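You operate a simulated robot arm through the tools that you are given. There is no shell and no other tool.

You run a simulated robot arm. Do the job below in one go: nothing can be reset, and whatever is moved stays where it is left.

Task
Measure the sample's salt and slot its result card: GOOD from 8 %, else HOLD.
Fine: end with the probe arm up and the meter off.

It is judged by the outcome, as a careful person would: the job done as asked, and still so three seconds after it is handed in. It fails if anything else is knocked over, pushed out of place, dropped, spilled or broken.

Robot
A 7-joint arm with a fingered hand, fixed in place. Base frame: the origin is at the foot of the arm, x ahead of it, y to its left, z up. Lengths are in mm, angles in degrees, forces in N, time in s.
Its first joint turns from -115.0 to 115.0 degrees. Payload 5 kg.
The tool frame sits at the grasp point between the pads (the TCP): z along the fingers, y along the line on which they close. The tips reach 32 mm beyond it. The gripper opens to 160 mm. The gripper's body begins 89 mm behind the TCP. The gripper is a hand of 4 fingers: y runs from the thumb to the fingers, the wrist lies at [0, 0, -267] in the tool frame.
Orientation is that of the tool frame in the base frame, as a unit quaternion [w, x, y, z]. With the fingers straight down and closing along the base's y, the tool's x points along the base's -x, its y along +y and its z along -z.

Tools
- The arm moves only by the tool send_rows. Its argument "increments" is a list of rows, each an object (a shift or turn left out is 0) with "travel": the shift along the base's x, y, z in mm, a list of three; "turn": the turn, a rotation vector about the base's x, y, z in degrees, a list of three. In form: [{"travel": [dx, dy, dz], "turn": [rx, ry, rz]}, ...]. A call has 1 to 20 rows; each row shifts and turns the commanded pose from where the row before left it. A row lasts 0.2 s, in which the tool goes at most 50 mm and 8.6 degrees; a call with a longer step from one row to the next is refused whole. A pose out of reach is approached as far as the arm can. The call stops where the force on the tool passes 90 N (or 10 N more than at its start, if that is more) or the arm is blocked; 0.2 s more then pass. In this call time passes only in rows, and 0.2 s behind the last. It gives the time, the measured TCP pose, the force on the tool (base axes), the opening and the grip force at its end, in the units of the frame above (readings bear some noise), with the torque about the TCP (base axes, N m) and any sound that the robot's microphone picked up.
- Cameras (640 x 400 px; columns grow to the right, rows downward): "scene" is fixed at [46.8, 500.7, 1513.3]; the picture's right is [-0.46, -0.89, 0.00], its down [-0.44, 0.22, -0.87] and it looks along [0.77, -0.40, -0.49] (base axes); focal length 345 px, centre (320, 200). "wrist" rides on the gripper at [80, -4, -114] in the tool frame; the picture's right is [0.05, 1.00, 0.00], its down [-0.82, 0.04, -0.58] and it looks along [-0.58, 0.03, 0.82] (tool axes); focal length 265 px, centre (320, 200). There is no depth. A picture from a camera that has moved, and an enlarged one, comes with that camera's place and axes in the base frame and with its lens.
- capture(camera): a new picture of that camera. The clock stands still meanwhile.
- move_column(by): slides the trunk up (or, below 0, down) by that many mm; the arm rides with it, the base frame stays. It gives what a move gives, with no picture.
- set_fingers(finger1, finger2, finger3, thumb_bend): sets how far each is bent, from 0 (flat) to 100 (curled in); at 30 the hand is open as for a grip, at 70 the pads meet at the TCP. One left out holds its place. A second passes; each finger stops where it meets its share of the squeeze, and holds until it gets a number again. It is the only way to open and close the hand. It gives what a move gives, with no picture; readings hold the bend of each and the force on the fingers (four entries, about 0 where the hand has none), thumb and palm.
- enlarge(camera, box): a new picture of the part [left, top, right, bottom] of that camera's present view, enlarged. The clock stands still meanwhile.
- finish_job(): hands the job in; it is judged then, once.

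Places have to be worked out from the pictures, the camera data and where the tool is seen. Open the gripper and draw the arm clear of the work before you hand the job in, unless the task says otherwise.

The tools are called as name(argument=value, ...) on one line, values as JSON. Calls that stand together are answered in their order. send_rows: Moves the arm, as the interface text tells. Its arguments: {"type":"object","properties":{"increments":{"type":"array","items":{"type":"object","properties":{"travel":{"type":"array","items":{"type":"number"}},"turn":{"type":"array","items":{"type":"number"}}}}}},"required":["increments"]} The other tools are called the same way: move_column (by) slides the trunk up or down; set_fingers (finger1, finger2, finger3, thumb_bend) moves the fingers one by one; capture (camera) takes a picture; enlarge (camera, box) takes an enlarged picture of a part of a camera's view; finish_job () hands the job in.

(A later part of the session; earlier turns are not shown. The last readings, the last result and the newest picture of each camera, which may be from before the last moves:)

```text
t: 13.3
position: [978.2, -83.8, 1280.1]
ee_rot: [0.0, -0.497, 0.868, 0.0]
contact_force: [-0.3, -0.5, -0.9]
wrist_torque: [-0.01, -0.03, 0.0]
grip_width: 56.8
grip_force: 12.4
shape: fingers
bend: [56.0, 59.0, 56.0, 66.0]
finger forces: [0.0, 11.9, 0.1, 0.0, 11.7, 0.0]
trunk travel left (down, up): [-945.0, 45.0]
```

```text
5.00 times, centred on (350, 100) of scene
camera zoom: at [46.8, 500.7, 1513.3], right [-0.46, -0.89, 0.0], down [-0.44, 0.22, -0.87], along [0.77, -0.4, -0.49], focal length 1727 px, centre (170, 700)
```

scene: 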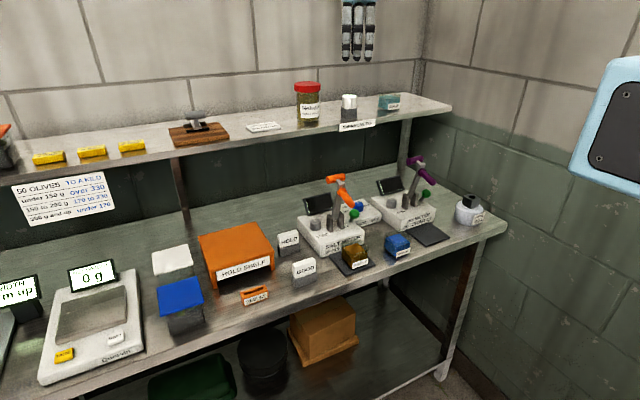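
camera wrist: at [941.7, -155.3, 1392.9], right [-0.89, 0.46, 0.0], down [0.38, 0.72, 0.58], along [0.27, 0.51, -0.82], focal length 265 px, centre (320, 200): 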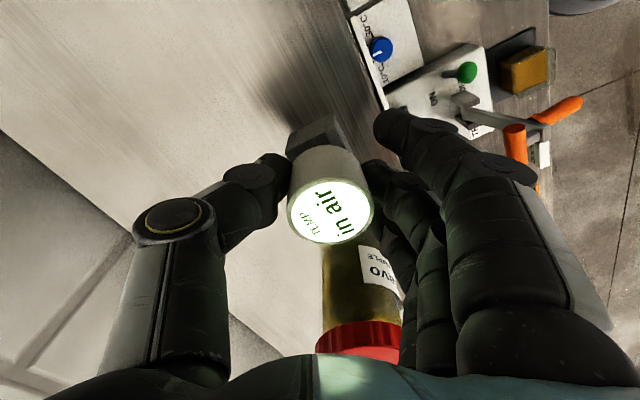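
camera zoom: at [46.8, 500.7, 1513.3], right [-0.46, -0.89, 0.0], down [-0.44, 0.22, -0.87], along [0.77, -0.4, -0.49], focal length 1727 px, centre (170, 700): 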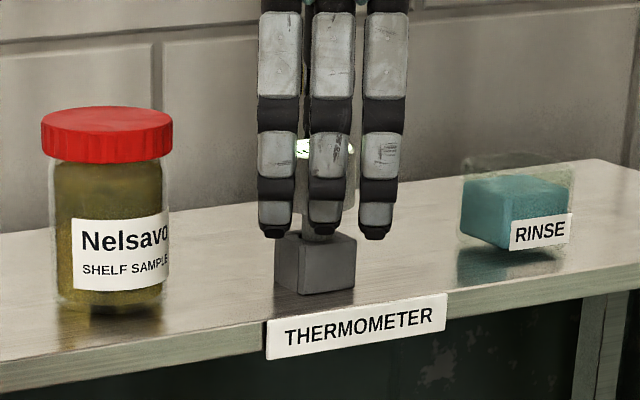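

The thermometer is up with balanced grip (about 12 N each side) and the stand stayed put. I lift on to clear the stem, watching it.

send_rows(increments=[{"travel": [0, 0, 10]}, {"travel": [0, 0, 15]}, {"travel": [0, 0, 20]}, {"travel": [0, 0, 20]}])

capture(camera="wrist")

enlarge(camera="scene", box=[300, 40, 400, 120])

```text
t: 14.3
position: [979.6, -83.5, 1343.4]
ee_rot: [0.0, -0.497, 0.868, 0.0]
contact_force: [-0.6, -0.1, -1.2]
wrist_torque: [-0.01, 0.02, 0.01]
grip_width: 56.8
grip_force: 11.7
shape: fingers
bend: [56.0, 59.0, 56.0, 66.0]
finger forces: [0.0, 11.9, 0.1, 0.0, 11.7, 0.0]
trunk travel left (down, up): [-945.0, 45.0]
```

```text
taken
camera wrist: at [941.9, -155.7, 1457.7], right [-0.89, 0.46, 0.0], down [0.38, 0.72, 0.58], along [0.27, 0.51, -0.82], focal length 265 px, centre (320, 200)
```

wrist: 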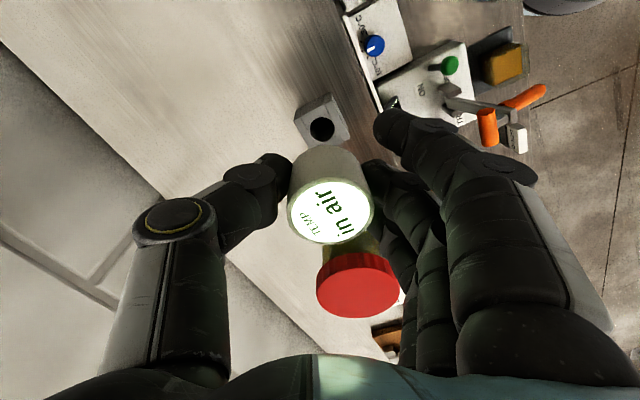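

```text
5.00 times, centred on (350, 80) of scene
camera zoom: at [46.8, 500.7, 1513.3], right [-0.46, -0.89, 0.0], down [-0.44, 0.22, -0.87], along [0.77, -0.4, -0.49], focal length 1727 px, centre (170, 800)
```

zoom: 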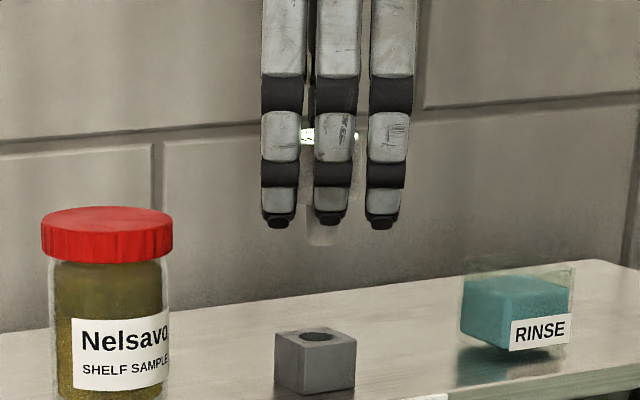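

The thermometer hangs in the hand with its stem pointing down; the stand stays at about (978, -82.5) for the return. I carry it over toward the brine well at this height.

send_rows(increments=[{"travel": [-28, -20, 0]}, {"travel": [-28, -31, 0]}, {"travel": [-28, -31, 0]}, {"travel": [-28, -31, 0]}, {"travel": [-28, -31, -10]}, {"travel": [-28, -31, -20]}, {"travel": [-28, -31, -30]}, {"travel": [-28, -31, -30]}, {"travel": [-28, -31, -30]}, {"travel": [-24, -34, -30]}, {"travel": [0, 0, -20]}])

capture(camera="wrist")

capture(camera="scene")

```text
refused: row 7 steps farther than a row can; nothing moved
```

```text
taken
camera wrist: at [941.9, -155.7, 1457.7], right [-0.89, 0.46, 0.0], down [0.38, 0.72, 0.58], along [0.27, 0.51, -0.82], focal length 265 px, centre (320, 200)
```

wrist: 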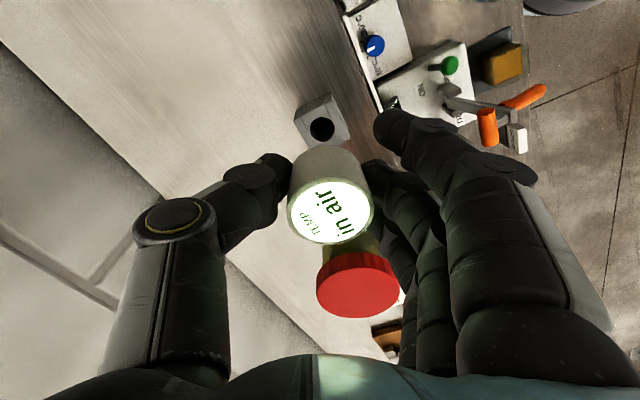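

```text
taken
```

scene: 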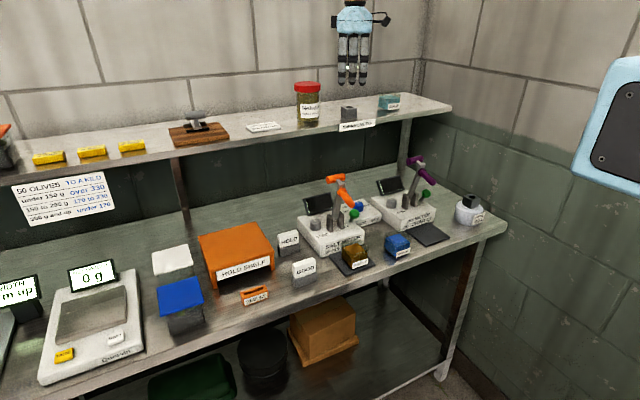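

That move was refused because one step was too long; nothing moved. I send it again, horizontal first and then down.

send_rows(increments=[{"travel": [-25, -15, 0]}, {"travel": [-30, -30, 0]}, {"travel": [-30, -30, 0]}, {"travel": [-30, -30, 0]}, {"travel": [-30, -32, 0]}, {"travel": [-30, -32, 0]}, {"travel": [-30, -34, 0]}, {"travel": [-28, -34, 0]}, {"travel": [-28, -36, 0]}, {"travel": [-15, -36, 0]}, {"travel": [0, 0, -40]}, {"travel": [0, 0, -40]}, {"travel": [0, 0, -40]}, {"travel": [0, 0, -40]}, {"travel": [0, 0, -20]}])

capture(camera="wrist")

capture(camera="scene")

```text
t: 17.5
position: [701.8, -393.9, 1164.8]
ee_rot: [0.0, -0.496, 0.868, -0.001]
contact_force: [-0.5, 0.1, 0.1]
wrist_torque: [-0.01, 0.0, 0.01]
grip_width: 56.6
grip_force: 11.9
shape: fingers
bend: [56.0, 59.0, 56.0, 66.0]
finger forces: [0.1, 11.8, 0.0, 0.1, 11.7, 0.0]
trunk travel left (down, up): [-945.0, 45.0]
```

```text
taken
camera wrist: at [664.7, -464.8, 1277.1], right [-0.89, 0.46, 0.0], down [0.38, 0.72, 0.58], along [0.27, 0.51, -0.82], focal length 265 px, centre (320, 200)
```

wrist: 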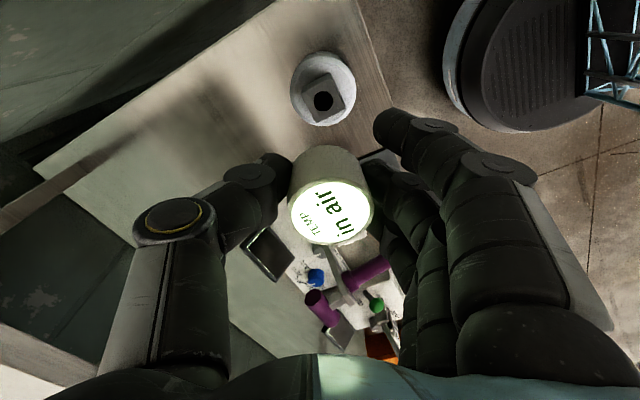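

```text
taken
```

scene: 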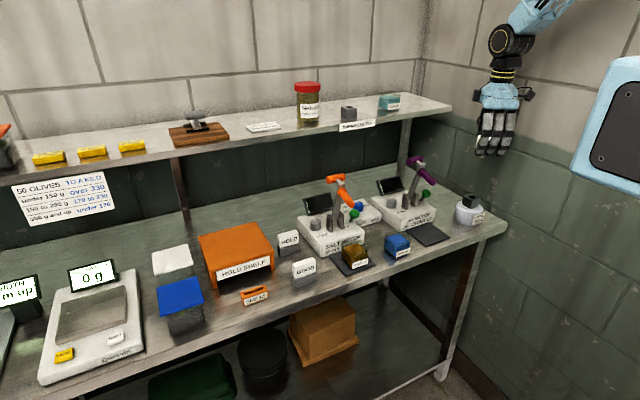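

The well hole is visible just ahead of the held thermometer. I enlarge it to fix its position before lowering.

enlarge(camera="wrist", box=[270, 40, 380, 109])

enlarge(camera="wrist", box=[260, 130, 400, 250])

enlarge(camera="scene", box=[430, 80, 550, 240])

```text
5.80 times, centred on (325, 74) of wrist
camera zoom: at [664.7, -464.8, 1277.1], right [-0.89, 0.46, 0.0], down [0.38, 0.72, 0.58], along [0.27, 0.51, -0.82], focal length 1539 px, centre (291, 928)
```

zoom: 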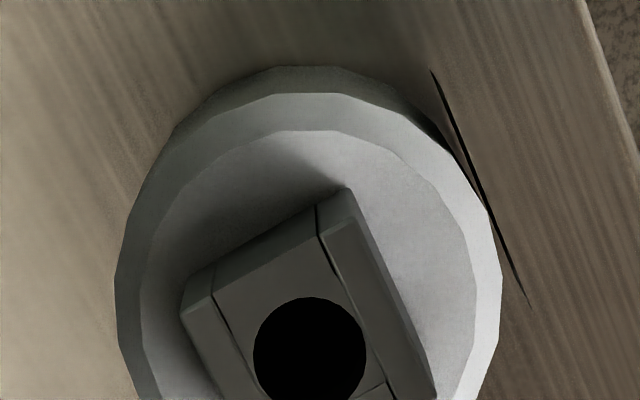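

```text
3.33 times, centred on (330, 190) of wrist
camera zoom: at [664.7, -464.8, 1277.1], right [-0.89, 0.46, 0.0], down [0.38, 0.72, 0.58], along [0.27, 0.51, -0.82], focal length 885 px, centre (287, 233)
```

zoom: 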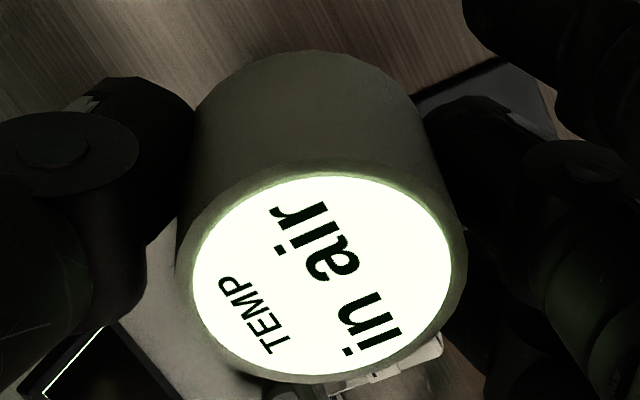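

```text
2.50 times, centred on (490, 160) of scene
camera zoom: at [46.8, 500.7, 1513.3], right [-0.46, -0.89, 0.0], down [-0.44, 0.22, -0.87], along [0.77, -0.4, -0.49], focal length 863 px, centre (-105, 300)
```

zoom: 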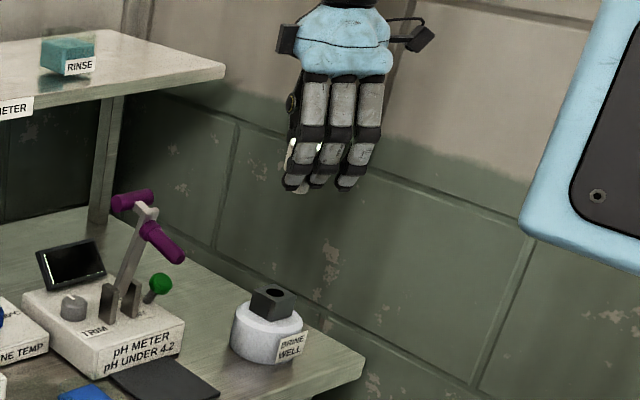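

The hole centre comes out at about (699, -390.5, 965); the held thermometer's axis is offset about (-4, +4) from the TCP. I correct by a millimetre and lower until the stem end is just above the hole.

send_rows(increments=[{"travel": [1.2, -0.7, -30]}, {"travel": [0, 0, -30]}, {"travel": [0, 0, -30]}, {"travel": [0, 0, -30]}, {"travel": [0, 0, -22]}, {"travel": [0, 0, 0]}])

capture(camera="wrist")

enlarge(camera="scene", box=[430, 140, 530, 230])

```text
t: 18.9
position: [706.1, -394.9, 1023.5]
ee_rot: [0.0, -0.496, 0.868, 0.001]
contact_force: [-1.0, 0.5, 0.0]
wrist_torque: [-0.03, -0.01, -0.01]
grip_width: 56.1
grip_force: 11.7
shape: fingers
bend: [56.0, 59.0, 56.0, 67.0]
finger forces: [0.1, 11.9, 0.1, 0.0, 11.8, 0.1]
trunk travel left (down, up): [-945.0, 45.0]
```

```text
taken
camera wrist: at [667.9, -465.7, 1136.2], right [-0.89, 0.46, 0.0], down [0.38, 0.72, 0.58], along [0.27, 0.51, -0.82], focal length 265 px, centre (320, 200)
```

wrist: 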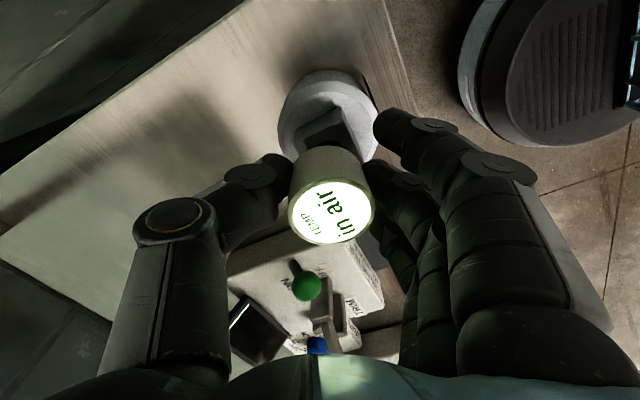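

```text
4.44 times, centred on (480, 185) of scene
camera zoom: at [46.8, 500.7, 1513.3], right [-0.46, -0.89, 0.0], down [-0.44, 0.22, -0.87], along [0.77, -0.4, -0.49], focal length 1535 px, centre (-391, 267)
```

zoom: 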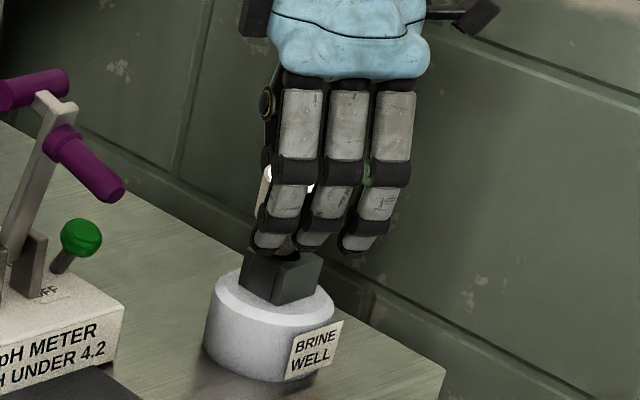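

The stem is right above the socket; the reading is about 2 mm too far in x. I correct that and look again closely.

send_rows(increments=[{"travel": [-2, 0.3, -4]}, {"travel": [0, 0, 0]}])

enlarge(camera="wrist", box=[260, 60, 400, 148])

enlarge(camera="scene", box=[450, 165, 510, 215])

```text
t: 19.5
position: [702.9, -394.3, 1021.6]
ee_rot: [0.001, -0.497, 0.868, -0.001]
contact_force: [1.7, -3.3, 13.3]
wrist_torque: [0.0, -0.19, -0.03]
grip_width: 55.6
grip_force: 14.3
shape: fingers
bend: [56.0, 59.0, 56.0, 67.0]
finger forces: [0.0, 12.9, 0.0, 0.0, 16.2, 0.0]
trunk travel left (down, up): [-945.0, 45.0]
```

```text
4.55 times, centred on (330, 104) of wrist
camera zoom: at [665.1, -465.5, 1133.9], right [-0.89, 0.46, 0.0], down [0.38, 0.72, 0.58], along [0.27, 0.51, -0.82], focal length 1206 px, centre (274, 636)
```

zoom: 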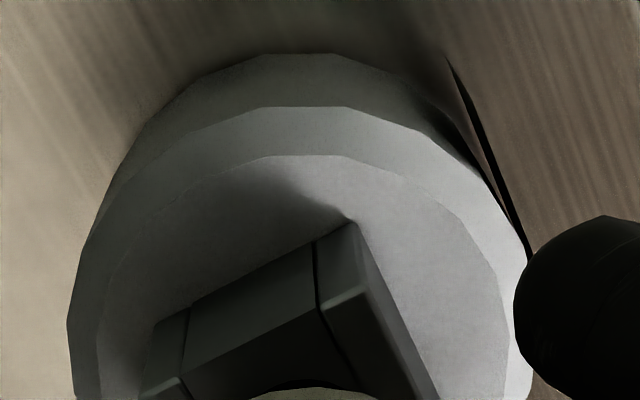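

```text
8.00 times, centred on (480, 190) of scene
camera zoom: at [46.8, 500.7, 1513.3], right [-0.46, -0.89, 0.0], down [-0.44, 0.22, -0.87], along [0.77, -0.4, -0.49], focal length 2763 px, centre (-960, 280)
```

zoom: 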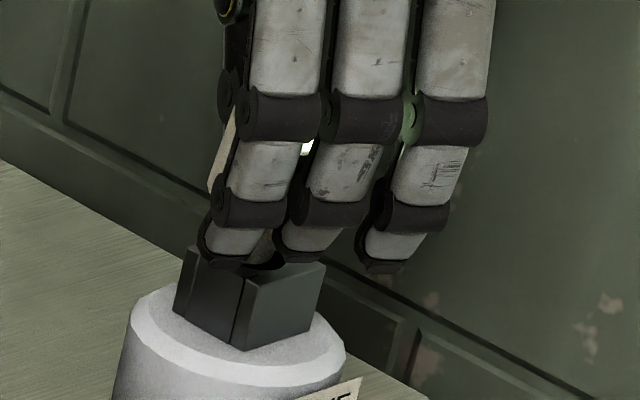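

There is 13 N upward force: the stem (longer than I thought, ending about 55 mm below TCP) rests on the socket rim. I back up 6 mm and measure the thermometer's axis in hand more carefully.

send_rows(increments=[{"travel": [0, 0, 4]}, {"travel": [0, 0, 4]}, {"travel": [0, 0, 0]}])

enlarge(camera="wrist", box=[270, 130, 398, 250])

enlarge(camera="scene", box=[450, 165, 510, 215])

enlarge(camera="wrist", box=[260, 60, 400, 148])

```text
t: 20.3
position: [702.1, -393.7, 1027.1]
ee_rot: [-0.001, -0.497, 0.868, 0.001]
contact_force: [-0.3, -0.5, -0.7]
wrist_torque: [0.02, 0.02, 0.01]
grip_width: 56.1
grip_force: 12.2
shape: fingers
bend: [56.0, 59.0, 56.0, 67.0]
finger forces: [0.1, 12.0, 0.0, 0.2, 11.9, 0.1]
trunk travel left (down, up): [-945.0, 45.0]
```

```text
3.33 times, centred on (334, 190) of wrist
camera zoom: at [664.9, -464.1, 1139.8], right [-0.89, 0.46, 0.0], down [0.38, 0.72, 0.58], along [0.27, 0.51, -0.82], focal length 885 px, centre (273, 233)
```

zoom: 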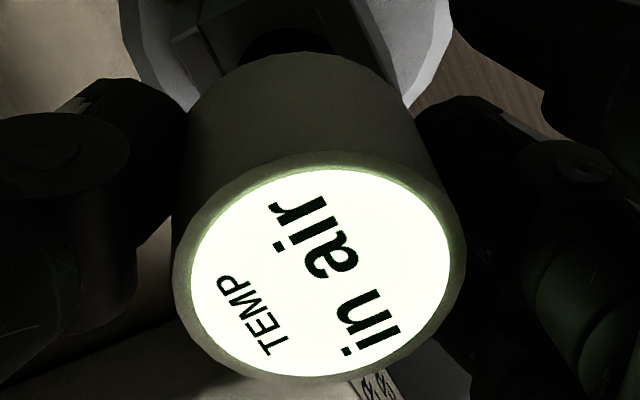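

```text
8.00 times, centred on (480, 190) of scene
camera zoom: at [46.8, 500.7, 1513.3], right [-0.46, -0.89, 0.0], down [-0.44, 0.22, -0.87], along [0.77, -0.4, -0.49], focal length 2763 px, centre (-960, 280)
```

zoom: 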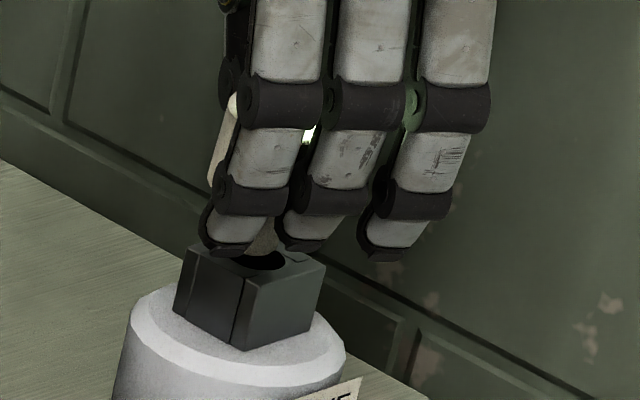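

```text
4.55 times, centred on (330, 104) of wrist
camera zoom: at [664.9, -464.1, 1139.8], right [-0.89, 0.46, 0.0], down [0.38, 0.72, 0.58], along [0.27, 0.51, -0.82], focal length 1206 px, centre (274, 636)
```

zoom: 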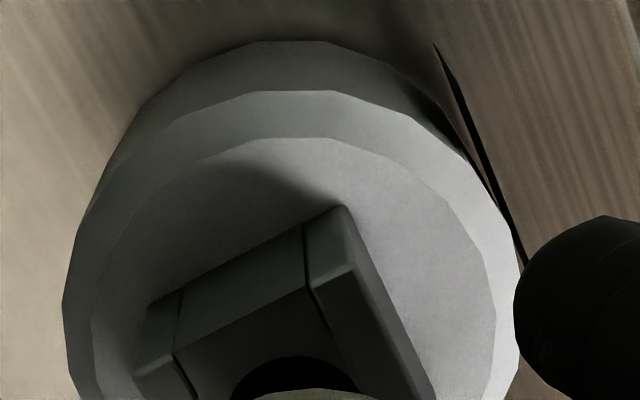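

Clear now. I zoom further on the stem end and the hole from the scene camera to see the lateral error.

enlarge(camera="scene", box=[468, 184, 490, 200])

enlarge(camera="wrist", box=[300, 110, 360, 150])

```text
16.00 times, centred on (479, 192) of scene
camera zoom: at [46.8, 500.7, 1513.3], right [-0.46, -0.89, 0.0], down [-0.44, 0.22, -0.87], along [0.77, -0.4, -0.49], focal length 5526 px, centre (-2224, 328)
```

zoom: 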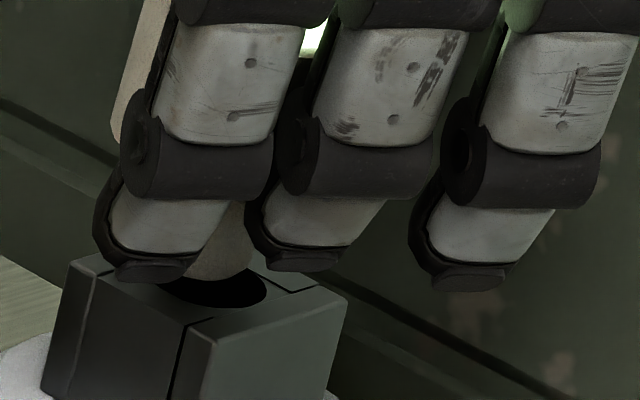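

```text
10.00 times, centred on (330, 130) of wrist
camera zoom: at [664.9, -464.1, 1139.8], right [-0.89, 0.46, 0.0], down [0.38, 0.72, 0.58], along [0.27, 0.51, -0.82], focal length 2654 px, centre (220, 900)
```

zoom: 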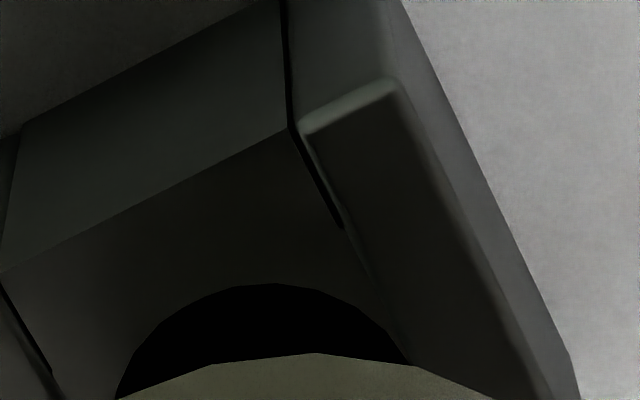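

The thermometer shifted slightly in the hand during the touch and may be tilted. I zoom in on the cylinder's edges to measure the tilt.

enlarge(camera="wrist", box=[295, 135, 380, 188])

enlarge(camera="wrist", box=[280, 170, 390, 250])

```text
7.53 times, centred on (338, 162) of wrist
camera zoom: at [664.9, -464.1, 1139.8], right [-0.89, 0.46, 0.0], down [0.38, 0.72, 0.58], along [0.27, 0.51, -0.82], focal length 1998 px, centre (188, 490)
```

zoom: 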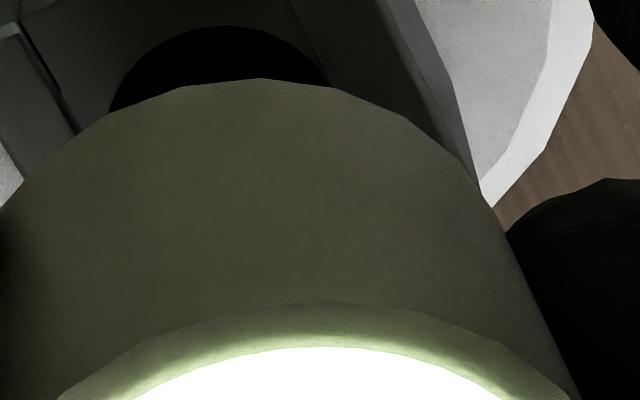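

```text
5.00 times, centred on (335, 210) of wrist
camera zoom: at [664.9, -464.1, 1139.8], right [-0.89, 0.46, 0.0], down [0.38, 0.72, 0.58], along [0.27, 0.51, -0.82], focal length 1327 px, centre (245, 150)
```

zoom: 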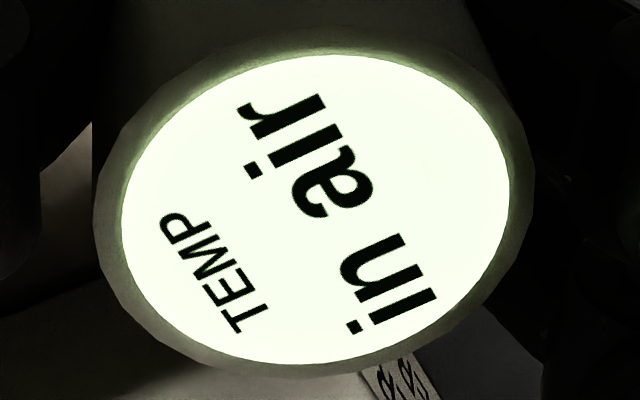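

The contact torque suggests the stem's +x/+y edge sat on the rim. I zoom harder on the stem end from the scene camera to size it against the hole.

enlarge(camera="scene", box=[470, 188, 482, 196])

send_rows(increments=[{"travel": [0, 0, 20]}, {"travel": [0, 0, 20]}])

enlarge(camera="scene", box=[466, 176, 490, 192])

enlarge(camera="scene", box=[466, 186, 490, 202])

```text
16.00 times, centred on (476, 192) of scene
camera zoom: at [46.8, 500.7, 1513.3], right [-0.46, -0.89, 0.0], down [-0.44, 0.22, -0.87], along [0.77, -0.4, -0.49], focal length 5526 px, centre (-2176, 328)
```

zoom: 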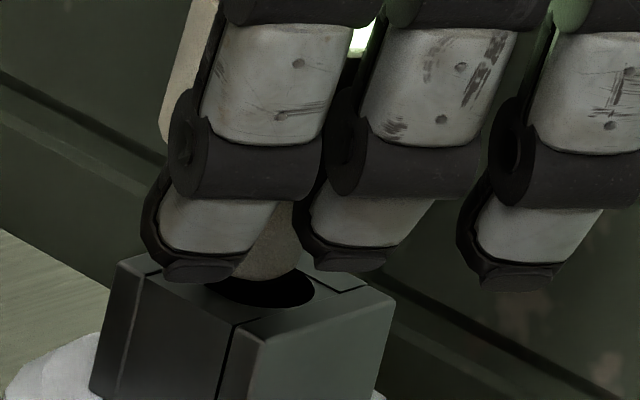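

```text
t: 20.9
position: [703.5, -391.4, 1067.0]
ee_rot: [0.001, -0.497, 0.868, -0.001]
contact_force: [-0.8, 0.4, -0.3]
wrist_torque: [0.01, -0.02, -0.03]
grip_width: 55.7
grip_force: 11.4
shape: fingers
bend: [56.0, 59.0, 56.0, 67.0]
finger forces: [0.0, 11.9, 0.0, 0.0, 11.9, 0.0]
trunk travel left (down, up): [-945.0, 45.0]
```

```text
16.00 times, centred on (478, 184) of scene
camera zoom: at [46.8, 500.7, 1513.3], right [-0.46, -0.89, 0.0], down [-0.44, 0.22, -0.87], along [0.77, -0.4, -0.49], focal length 5526 px, centre (-2208, 456)
```

zoom: 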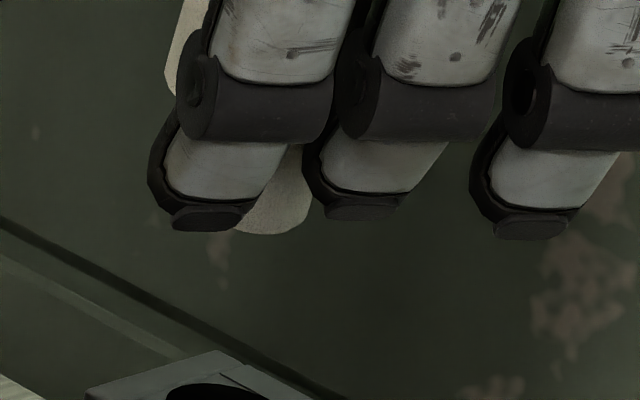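

```text
16.00 times, centred on (478, 194) of scene
camera zoom: at [46.8, 500.7, 1513.3], right [-0.46, -0.89, 0.0], down [-0.44, 0.22, -0.87], along [0.77, -0.4, -0.49], focal length 5526 px, centre (-2208, 296)
```

zoom: 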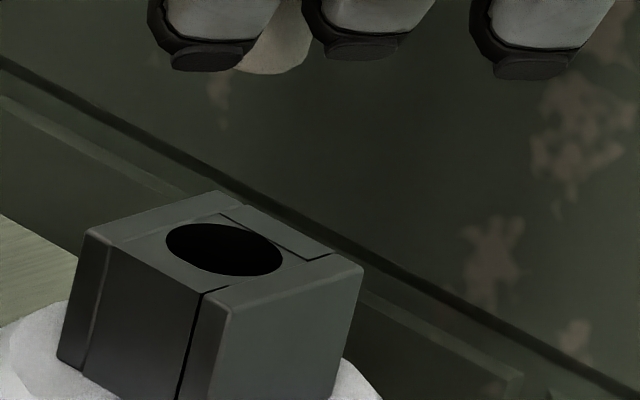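

The stem is about 17 mm wide and the hole about 24 mm, and they now look aligned within about 1–2 mm after the touch re-seated the grip. I lower again gently to 3 mm below the former contact height.

send_rows(increments=[{"travel": [0, 0, -20]}, {"travel": [0, 0, -20]}, {"travel": [0, 0, -3]}, {"travel": [0, 0, -2]}, {"travel": [0, 0, -1]}])

enlarge(camera="scene", box=[466, 184, 490, 200])

```text
t: 22.1
position: [702.9, -394.3, 1021.6]
ee_rot: [0.001, -0.496, 0.868, -0.001]
contact_force: [-0.7, -1.3, 7.6]
wrist_torque: [-0.04, -0.05, -0.01]
grip_width: 55.5
grip_force: 12.7
shape: fingers
bend: [56.0, 59.0, 56.0, 67.0]
finger forces: [0.0, 12.5, 0.0, 0.0, 13.2, 0.0]
trunk travel left (down, up): [-945.0, 45.0]
```

```text
16.00 times, centred on (478, 192) of scene
camera zoom: at [46.8, 500.7, 1513.3], right [-0.46, -0.89, 0.0], down [-0.44, 0.22, -0.87], along [0.77, -0.4, -0.49], focal length 5526 px, centre (-2208, 328)
```

zoom: 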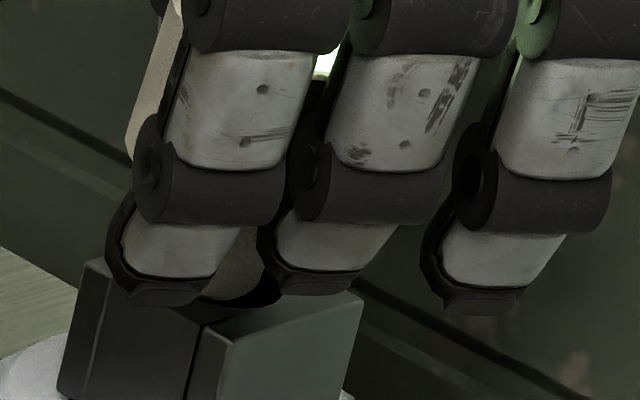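

Contact again (7.6 N), with the torque pointing to a rim contact on the +x/+y side. I lift 4 mm, shift the hand about 3 mm toward -x/-y, and try again.

send_rows(increments=[{"travel": [0, 0, 4]}, {"travel": [-1.5, -2.5, 1]}, {"travel": [0, 0, -3]}, {"travel": [0, 0, -2]}, {"travel": [0, 0, -2]}])

```text
t: 23.3
position: [701.2, -396.0, 1017.5]
ee_rot: [0.001, -0.497, 0.868, 0.0]
contact_force: [0.1, 0.0, -1.0]
wrist_torque: [0.03, 0.01, -0.02]
grip_width: 55.5
grip_force: 12.2
shape: fingers
bend: [56.0, 59.0, 56.0, 67.0]
finger forces: [0.0, 12.1, 0.0, 0.1, 11.7, 0.0]
trunk travel left (down, up): [-945.0, 45.0]
```

No force at z 1017.5: the stem has entered the hole. I continue down in small steps.

send_rows(increments=[{"travel": [0, 0, -3]}, {"travel": [0, 0, -3]}, {"travel": [0, 0, -3]}])

enlarge(camera="scene", box=[460, 176, 496, 208])

enlarge(camera="wrist", box=[260, 100, 400, 250])

```text
t: 24.1
position: [700.9, -395.6, 1009.0]
ee_rot: [0.0, -0.497, 0.868, 0.0]
contact_force: [-0.3, 0.6, -0.5]
wrist_torque: [0.01, 0.03, 0.0]
grip_width: 55.7
grip_force: 12.3
shape: fingers
bend: [56.0, 59.0, 56.0, 67.0]
finger forces: [0.0, 12.0, 0.0, 0.1, 11.7, 0.1]
trunk travel left (down, up): [-945.0, 45.0]
```

```text
12.50 times, centred on (478, 192) of scene
camera zoom: at [46.8, 500.7, 1513.3], right [-0.46, -0.89, 0.0], down [-0.44, 0.22, -0.87], along [0.77, -0.4, -0.49], focal length 4317 px, centre (-1655, 300)
```

zoom: 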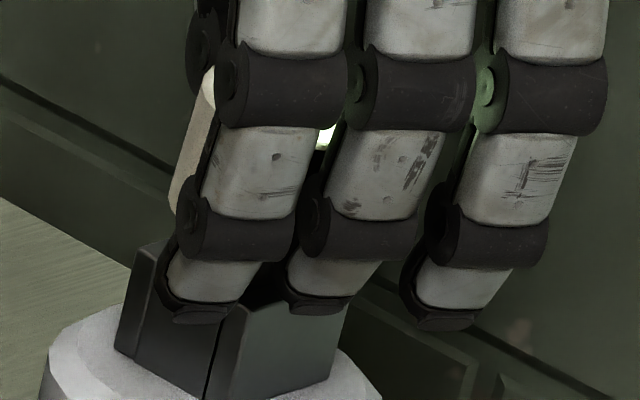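

```text
2.67 times, centred on (330, 175) of wrist
camera zoom: at [663.4, -467.4, 1122.5], right [-0.89, 0.46, 0.0], down [0.38, 0.72, 0.58], along [0.27, 0.51, -0.82], focal length 708 px, centre (293, 267)
```

zoom: 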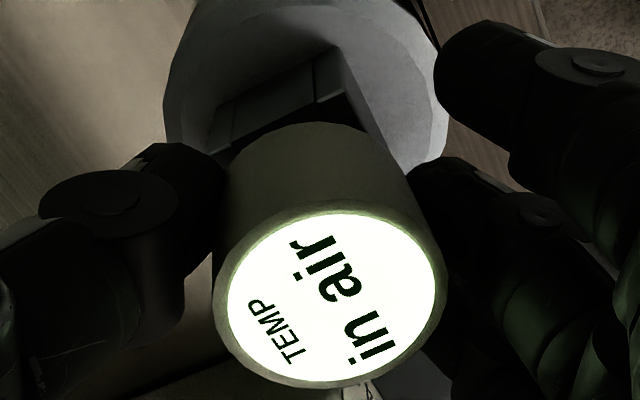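

Still force-free and the stem is inside the socket. I continue down toward seating.

send_rows(increments=[{"travel": [0, 0, -3]}, {"travel": [0, 0, -3]}, {"travel": [0, 0, -3]}, {"travel": [0, 0, -3]}])

```text
t: 25.1
position: [701.3, -395.1, 996.8]
ee_rot: [0.0, -0.497, 0.868, 0.0]
contact_force: [-0.1, 0.2, 1.6]
wrist_torque: [-0.06, -0.03, 0.04]
grip_width: 55.8
grip_force: 12.8
shape: fingers
bend: [56.0, 59.0, 56.0, 67.0]
finger forces: [0.0, 12.2, 0.0, 0.1, 13.8, 0.1]
trunk travel left (down, up): [-945.0, 45.0]
```

send_rows(increments=[{"travel": [0, 0, -2]}, {"travel": [0, 0, -2]}])

capture(camera="wrist")

enlarge(camera="scene", box=[455, 170, 505, 210])

```text
t: 25.7
position: [701.7, -396.8, 996.6]
ee_rot: [0.001, -0.498, 0.867, -0.001]
contact_force: [1.5, 0.1, 15.6]
wrist_torque: [0.0, -0.01, 0.08]
grip_width: 55.3
grip_force: 17.2
shape: fingers
bend: [56.0, 59.0, 56.0, 67.0]
finger forces: [0.0, 12.7, 0.0, 0.1, 21.7, 0.0]
trunk travel left (down, up): [-945.0, 45.0]
```

```text
taken
camera wrist: at [663.8, -467.0, 1108.7], right [-0.89, 0.46, 0.0], down [0.38, 0.73, 0.58], along [0.27, 0.51, -0.82], focal length 265 px, centre (320, 200)
```

wrist: 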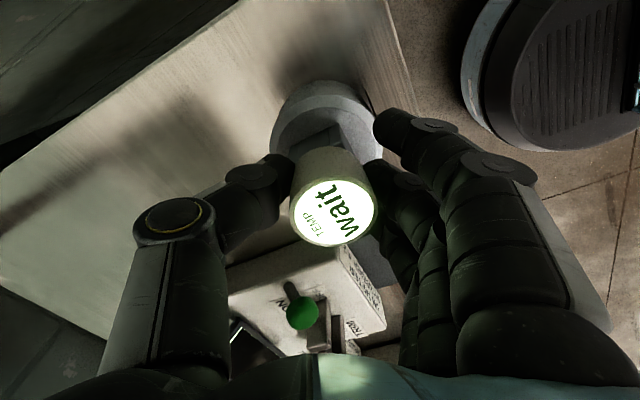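

```text
10.00 times, centred on (480, 190) of scene
camera zoom: at [46.8, 500.7, 1513.3], right [-0.46, -0.89, 0.0], down [-0.44, 0.22, -0.87], along [0.77, -0.4, -0.49], focal length 3454 px, centre (-1280, 300)
```

zoom: 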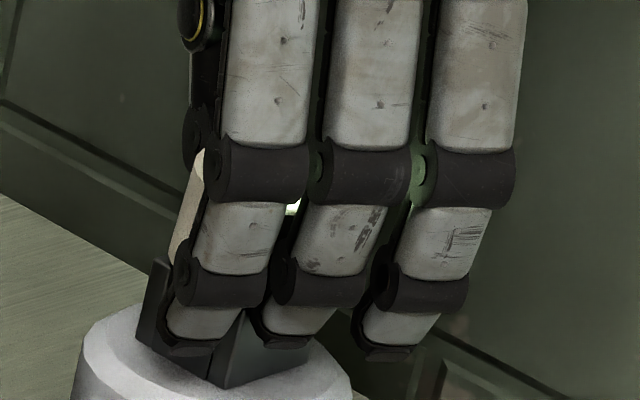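

The thermometer shows "wait": it is sensing the brine. I ease the downward push by 3 mm and hold still, letting it settle in the hand without releasing.

send_rows(increments=[{"travel": [0, 0, 2]}, {"travel": [0, 0, 1.5]}, {"travel": [0, 0, 0]}, {"travel": [0, 0, 0]}, {"travel": [0, 0, 0]}, {"travel": [0, 0, 0]}, {"travel": [0, 0, 0]}, {"travel": [0, 0, 0]}, {"travel": [0, 0, 0]}, {"travel": [0, 0, 0]}, {"travel": [0, 0, 0]}, {"travel": [0, 0, 0]}, {"travel": [0, 0, 0]}, {"travel": [0, 0, 0]}, {"travel": [0, 0, 0]}, {"travel": [0, 0, 0]}])

enlarge(camera="wrist", box=[270, 140, 400, 250])

```text
t: 29.1
position: [700.9, -397.1, 996.8]
ee_rot: [0.0, -0.497, 0.868, 0.0]
contact_force: [2.7, 0.5, 2.7]
wrist_torque: [-0.02, -0.18, 0.07]
grip_width: 55.5
grip_force: 13.8
shape: fingers
bend: [56.0, 59.0, 56.0, 67.0]
finger forces: [0.1, 11.6, 0.0, 0.1, 15.9, 0.1]
trunk travel left (down, up): [-945.0, 45.0]
```

```text
3.64 times, centred on (335, 195) of wrist
camera zoom: at [663.5, -467.2, 1109.8], right [-0.89, 0.46, 0.0], down [0.38, 0.72, 0.58], along [0.27, 0.51, -0.82], focal length 965 px, centre (266, 218)
```

zoom: 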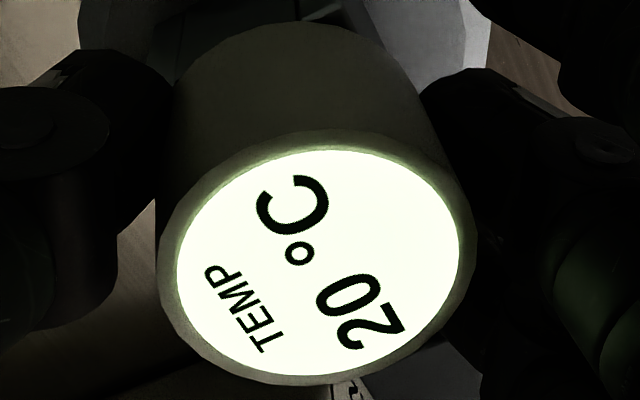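

It reads 20 °C, matching where the dial seems to point. I wait two seconds more to confirm the reading is settled.

send_rows(increments=[{"travel": [0, 0, 0]}, {"travel": [0, 0, 0]}, {"travel": [0, 0, 0]}, {"travel": [0, 0, 0]}, {"travel": [0, 0, 0]}, {"travel": [0, 0, 0]}, {"travel": [0, 0, 0]}, {"travel": [0, 0, 0]}, {"travel": [0, 0, 0]}, {"travel": [0, 0, 0]}, {"travel": [0, 0, 0]}, {"travel": [0, 0, 0]}, {"travel": [0, 0, 0]}, {"travel": [0, 0, 0]}, {"travel": [0, 0, 0]}])

enlarge(camera="wrist", box=[270, 140, 400, 250])

```text
t: 32.3
position: [701.3, -396.5, 996.9]
ee_rot: [0.0, -0.497, 0.868, 0.001]
contact_force: [3.0, 0.7, 3.4]
wrist_torque: [-0.03, -0.16, 0.05]
grip_width: 55.6
grip_force: 14.0
shape: fingers
bend: [56.0, 59.0, 56.0, 67.0]
finger forces: [0.0, 11.5, 0.0, 0.1, 16.0, 0.0]
trunk travel left (down, up): [-945.0, 45.0]
```

```text
3.64 times, centred on (335, 195) of wrist
camera zoom: at [663.5, -467.2, 1109.8], right [-0.89, 0.46, 0.0], down [0.38, 0.72, 0.58], along [0.27, 0.51, -0.82], focal length 965 px, centre (266, 218)
```

zoom: 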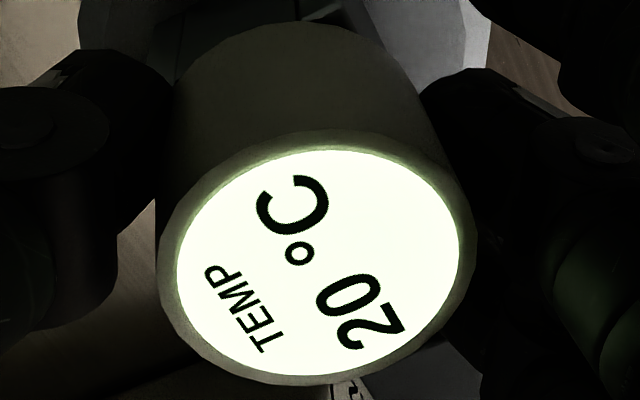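

The brine is 20 °C. The thermometer leans slightly in the grip (thumb stiffer than the finger), so I release it into the socket, where the stem guides it to seat upright, and will regrasp it centred before returning it.

set_fingers(finger1=50, finger2=52, finger3=50, thumb_bend=56)

capture(camera="wrist")

enlarge(camera="scene", box=[455, 170, 505, 210])

```text
t: 33.3
position: [700.9, -396.2, 995.9]
ee_rot: [0.0, -0.497, 0.868, -0.001]
contact_force: [0.0, -0.2, -0.6]
wrist_torque: [0.0, -0.01, 0.0]
grip_width: 78.9
grip_force: 0.0
shape: fingers
bend: [50.0, 52.0, 50.0, 56.0]
finger forces: [0.0, 0.1, 0.1, 0.1, 0.0, 0.0]
trunk travel left (down, up): [-945.0, 45.0]
```

```text
taken
camera wrist: at [663.4, -467.4, 1109.7], right [-0.89, 0.46, 0.0], down [0.38, 0.72, 0.58], along [0.27, 0.51, -0.82], focal length 265 px, centre (320, 200)
```

wrist: 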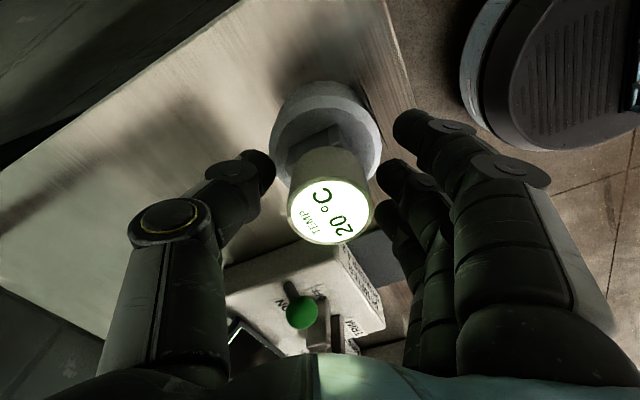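

```text
10.00 times, centred on (480, 190) of scene
camera zoom: at [46.8, 500.7, 1513.3], right [-0.46, -0.89, 0.0], down [-0.44, 0.22, -0.87], along [0.77, -0.4, -0.49], focal length 3454 px, centre (-1280, 300)
```

zoom: 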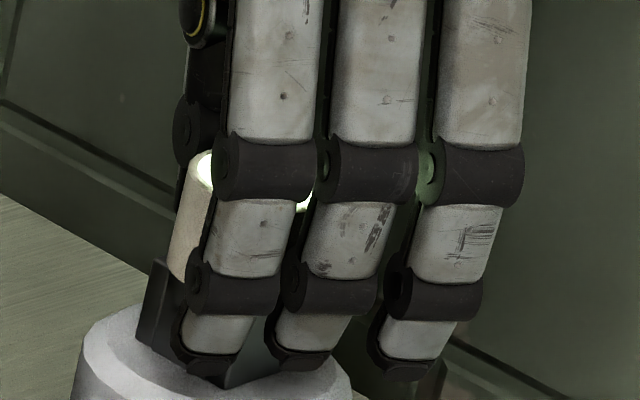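

The thermometer stands free in the socket, reading 20 °C. I zoom to find its axis and whether it is seated upright.

enlarge(camera="wrist", box=[270, 140, 400, 250])

enlarge(camera="wrist", box=[260, 70, 400, 158])

enlarge(camera="scene", box=[462, 176, 490, 212])

```text
3.64 times, centred on (335, 195) of wrist
camera zoom: at [663.4, -467.4, 1109.7], right [-0.89, 0.46, 0.0], down [0.38, 0.72, 0.58], along [0.27, 0.51, -0.82], focal length 965 px, centre (266, 218)
```

zoom: 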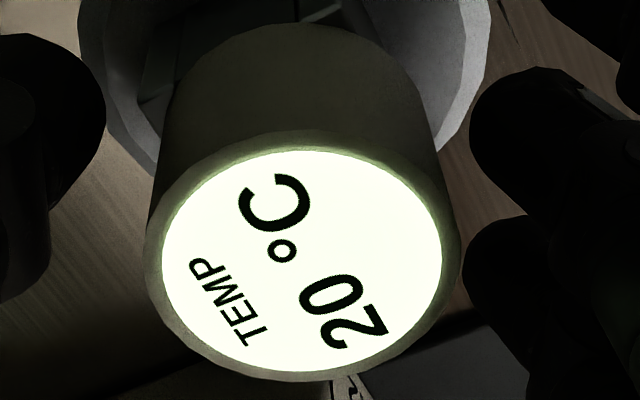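

```text
4.55 times, centred on (330, 114) of wrist
camera zoom: at [663.4, -467.4, 1109.7], right [-0.89, 0.46, 0.0], down [0.38, 0.72, 0.58], along [0.27, 0.51, -0.82], focal length 1206 px, centre (274, 591)
```

zoom: 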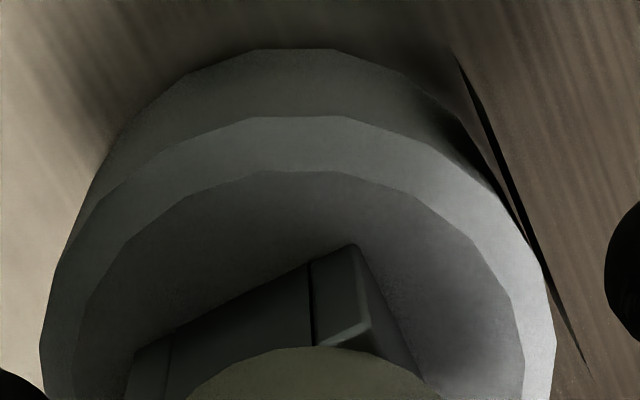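

```text
11.11 times, centred on (476, 194) of scene
camera zoom: at [46.8, 500.7, 1513.3], right [-0.46, -0.89, 0.0], down [-0.44, 0.22, -0.87], along [0.77, -0.4, -0.49], focal length 3837 px, centre (-1413, 267)
```

zoom: 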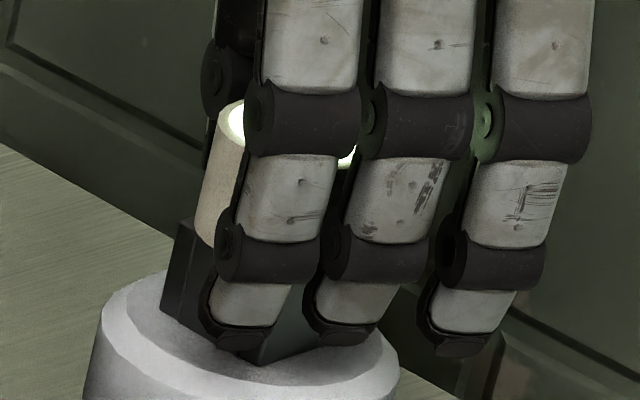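

It is seated upright (top about z 998) with its axis about (-1.4, +7.8) mm from the TCP, which explains the earlier rim contact. I open a little more, recentre the hand on it and check.

set_fingers(finger1=50, finger2=50, finger3=50, thumb_bend=50)

send_rows(increments=[{"travel": [-0.7, 3.9, 0]}, {"travel": [-0.7, 3.9, -3]}, {"travel": [0, 0, 0]}])

capture(camera="wrist")

enlarge(camera="wrist", box=[260, 140, 390, 250])

```text
t: 34.3
position: [701.3, -396.2, 996.2]
ee_rot: [0.001, -0.497, 0.868, -0.001]
contact_force: [-0.6, -0.1, 0.0]
wrist_torque: [0.0, -0.02, -0.03]
grip_width: 90.5
grip_force: 0.0
shape: fingers
bend: [50.0, 50.0, 50.0, 50.0]
finger forces: [0.0, 0.1, 0.1, 0.1, 0.0, 0.0]
trunk travel left (down, up): [-945.0, 45.0]
```

```text
t: 35.1
position: [699.3, -389.8, 993.1]
ee_rot: [0.0, -0.497, 0.868, 0.001]
contact_force: [-0.4, -0.3, 0.5]
wrist_torque: [0.0, 0.0, 0.04]
grip_width: 90.4
grip_force: 0.0
shape: fingers
bend: [50.0, 50.0, 50.0, 50.0]
finger forces: [0.0, 0.1, 0.1, 0.1, 0.0, 0.1]
trunk travel left (down, up): [-945.0, 45.0]
```

```text
taken
camera wrist: at [662.4, -459.0, 1106.6], right [-0.89, 0.46, 0.0], down [0.38, 0.72, 0.58], along [0.27, 0.51, -0.82], focal length 265 px, centre (320, 200)
```

wrist: 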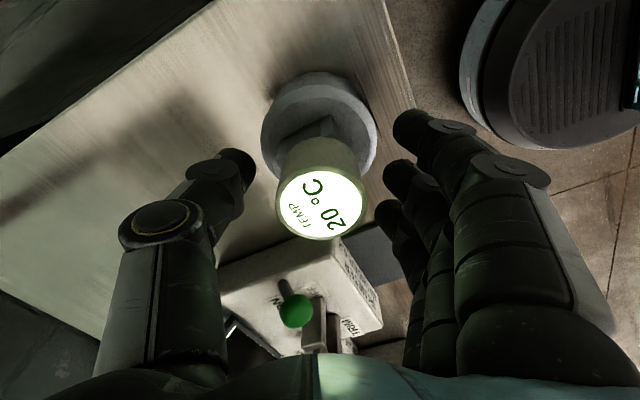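

```text
3.64 times, centred on (325, 195) of wrist
camera zoom: at [662.4, -459.0, 1106.6], right [-0.89, 0.46, 0.0], down [0.38, 0.72, 0.58], along [0.27, 0.51, -0.82], focal length 965 px, centre (302, 218)
```

zoom: 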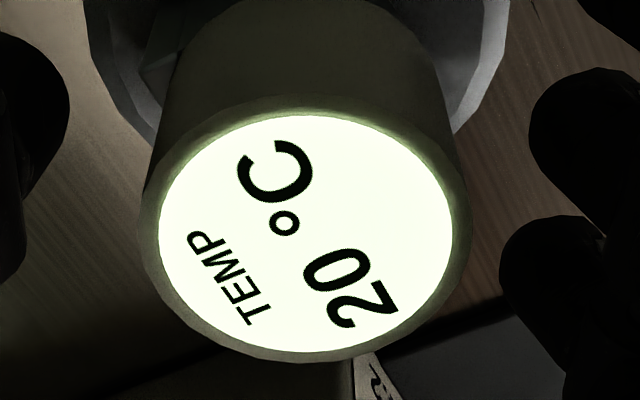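

Centred within about 1–2 mm now. I grip with matched forces (thumb set lower since it is stiffer).

set_fingers(finger1=57, finger2=72, finger3=57, thumb_bend=66)

enlarge(camera="wrist", box=[260, 140, 390, 250])

```text
t: 36.1
position: [700.0, -386.9, 993.4]
ee_rot: [0.0, -0.497, 0.868, 0.0]
contact_force: [3.3, -1.9, -2.6]
wrist_torque: [-0.04, -0.07, 0.2]
grip_width: 62.4
grip_force: 9.6
shape: fingers
bend: [56.0, 59.0, 56.0, 62.0]
finger forces: [0.0, 7.6, 0.0, 0.0, 10.6, 0.0]
trunk travel left (down, up): [-945.0, 45.0]
```

```text
3.64 times, centred on (325, 195) of wrist
camera zoom: at [662.9, -459.2, 1106.3], right [-0.89, 0.46, 0.0], down [0.38, 0.72, 0.58], along [0.27, 0.51, -0.82], focal length 965 px, centre (302, 218)
```

zoom: 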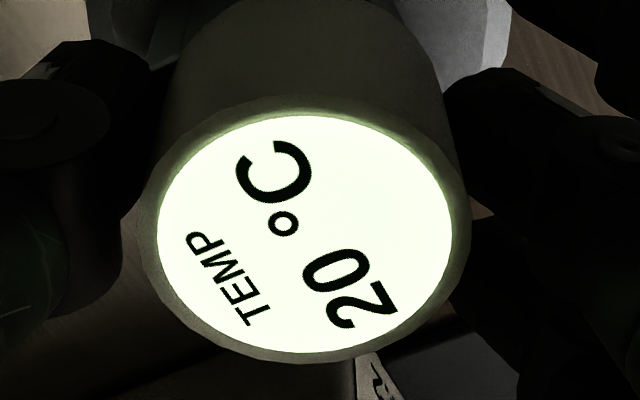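

The grip holds with nearly balanced forces and the top did not move. I lift straight up out of the well slowly.

send_rows(increments=[{"travel": [0, 0, 3]}, {"travel": [0, 0, 4]}, {"travel": [0, 0, 5]}, {"travel": [0, 0, 6]}, {"travel": [0, 0, 8]}, {"travel": [0, 0, 10]}, {"travel": [0, 0, 20]}, {"travel": [0, 0, 0]}])

capture(camera="wrist")

enlarge(camera="wrist", box=[260, 140, 390, 250])

enlarge(camera="scene", box=[455, 170, 505, 210])

```text
t: 37.9
position: [700.2, -388.6, 1050.0]
ee_rot: [-0.001, -0.497, 0.868, 0.0]
contact_force: [-1.0, -0.4, -1.1]
wrist_torque: [-0.02, 0.02, 0.0]
grip_width: 60.5
grip_force: 7.8
shape: fingers
bend: [56.0, 60.0, 56.0, 63.0]
finger forces: [0.0, 7.9, 0.0, 0.0, 8.1, 0.0]
trunk travel left (down, up): [-945.0, 45.0]
```

```text
taken
camera wrist: at [663.4, -459.6, 1163.2], right [-0.89, 0.46, 0.0], down [0.38, 0.72, 0.58], along [0.27, 0.51, -0.82], focal length 265 px, centre (320, 200)
```

wrist: 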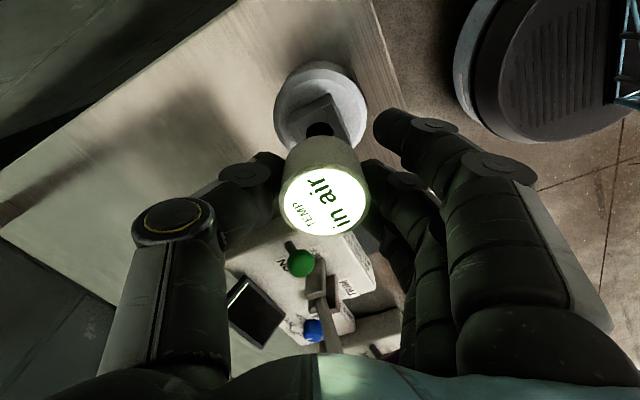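

```text
3.64 times, centred on (325, 195) of wrist
camera zoom: at [663.4, -459.6, 1163.2], right [-0.89, 0.46, 0.0], down [0.38, 0.72, 0.58], along [0.27, 0.51, -0.82], focal length 965 px, centre (302, 218)
```

zoom: 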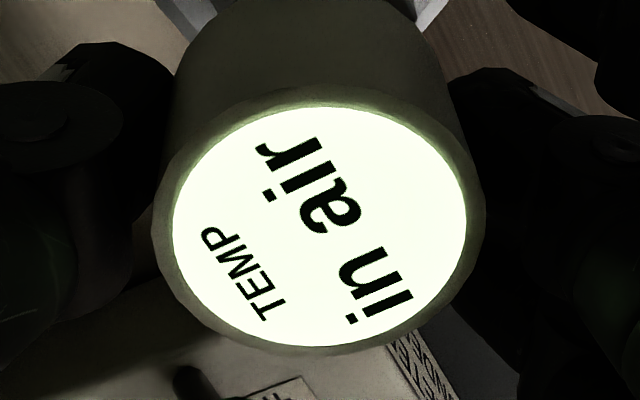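

```text
10.00 times, centred on (480, 190) of scene
camera zoom: at [46.8, 500.7, 1513.3], right [-0.46, -0.89, 0.0], down [-0.44, 0.22, -0.87], along [0.77, -0.4, -0.49], focal length 3454 px, centre (-1280, 300)
```

zoom: 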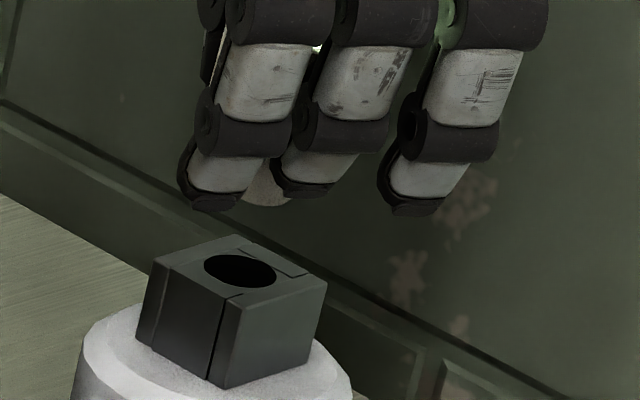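

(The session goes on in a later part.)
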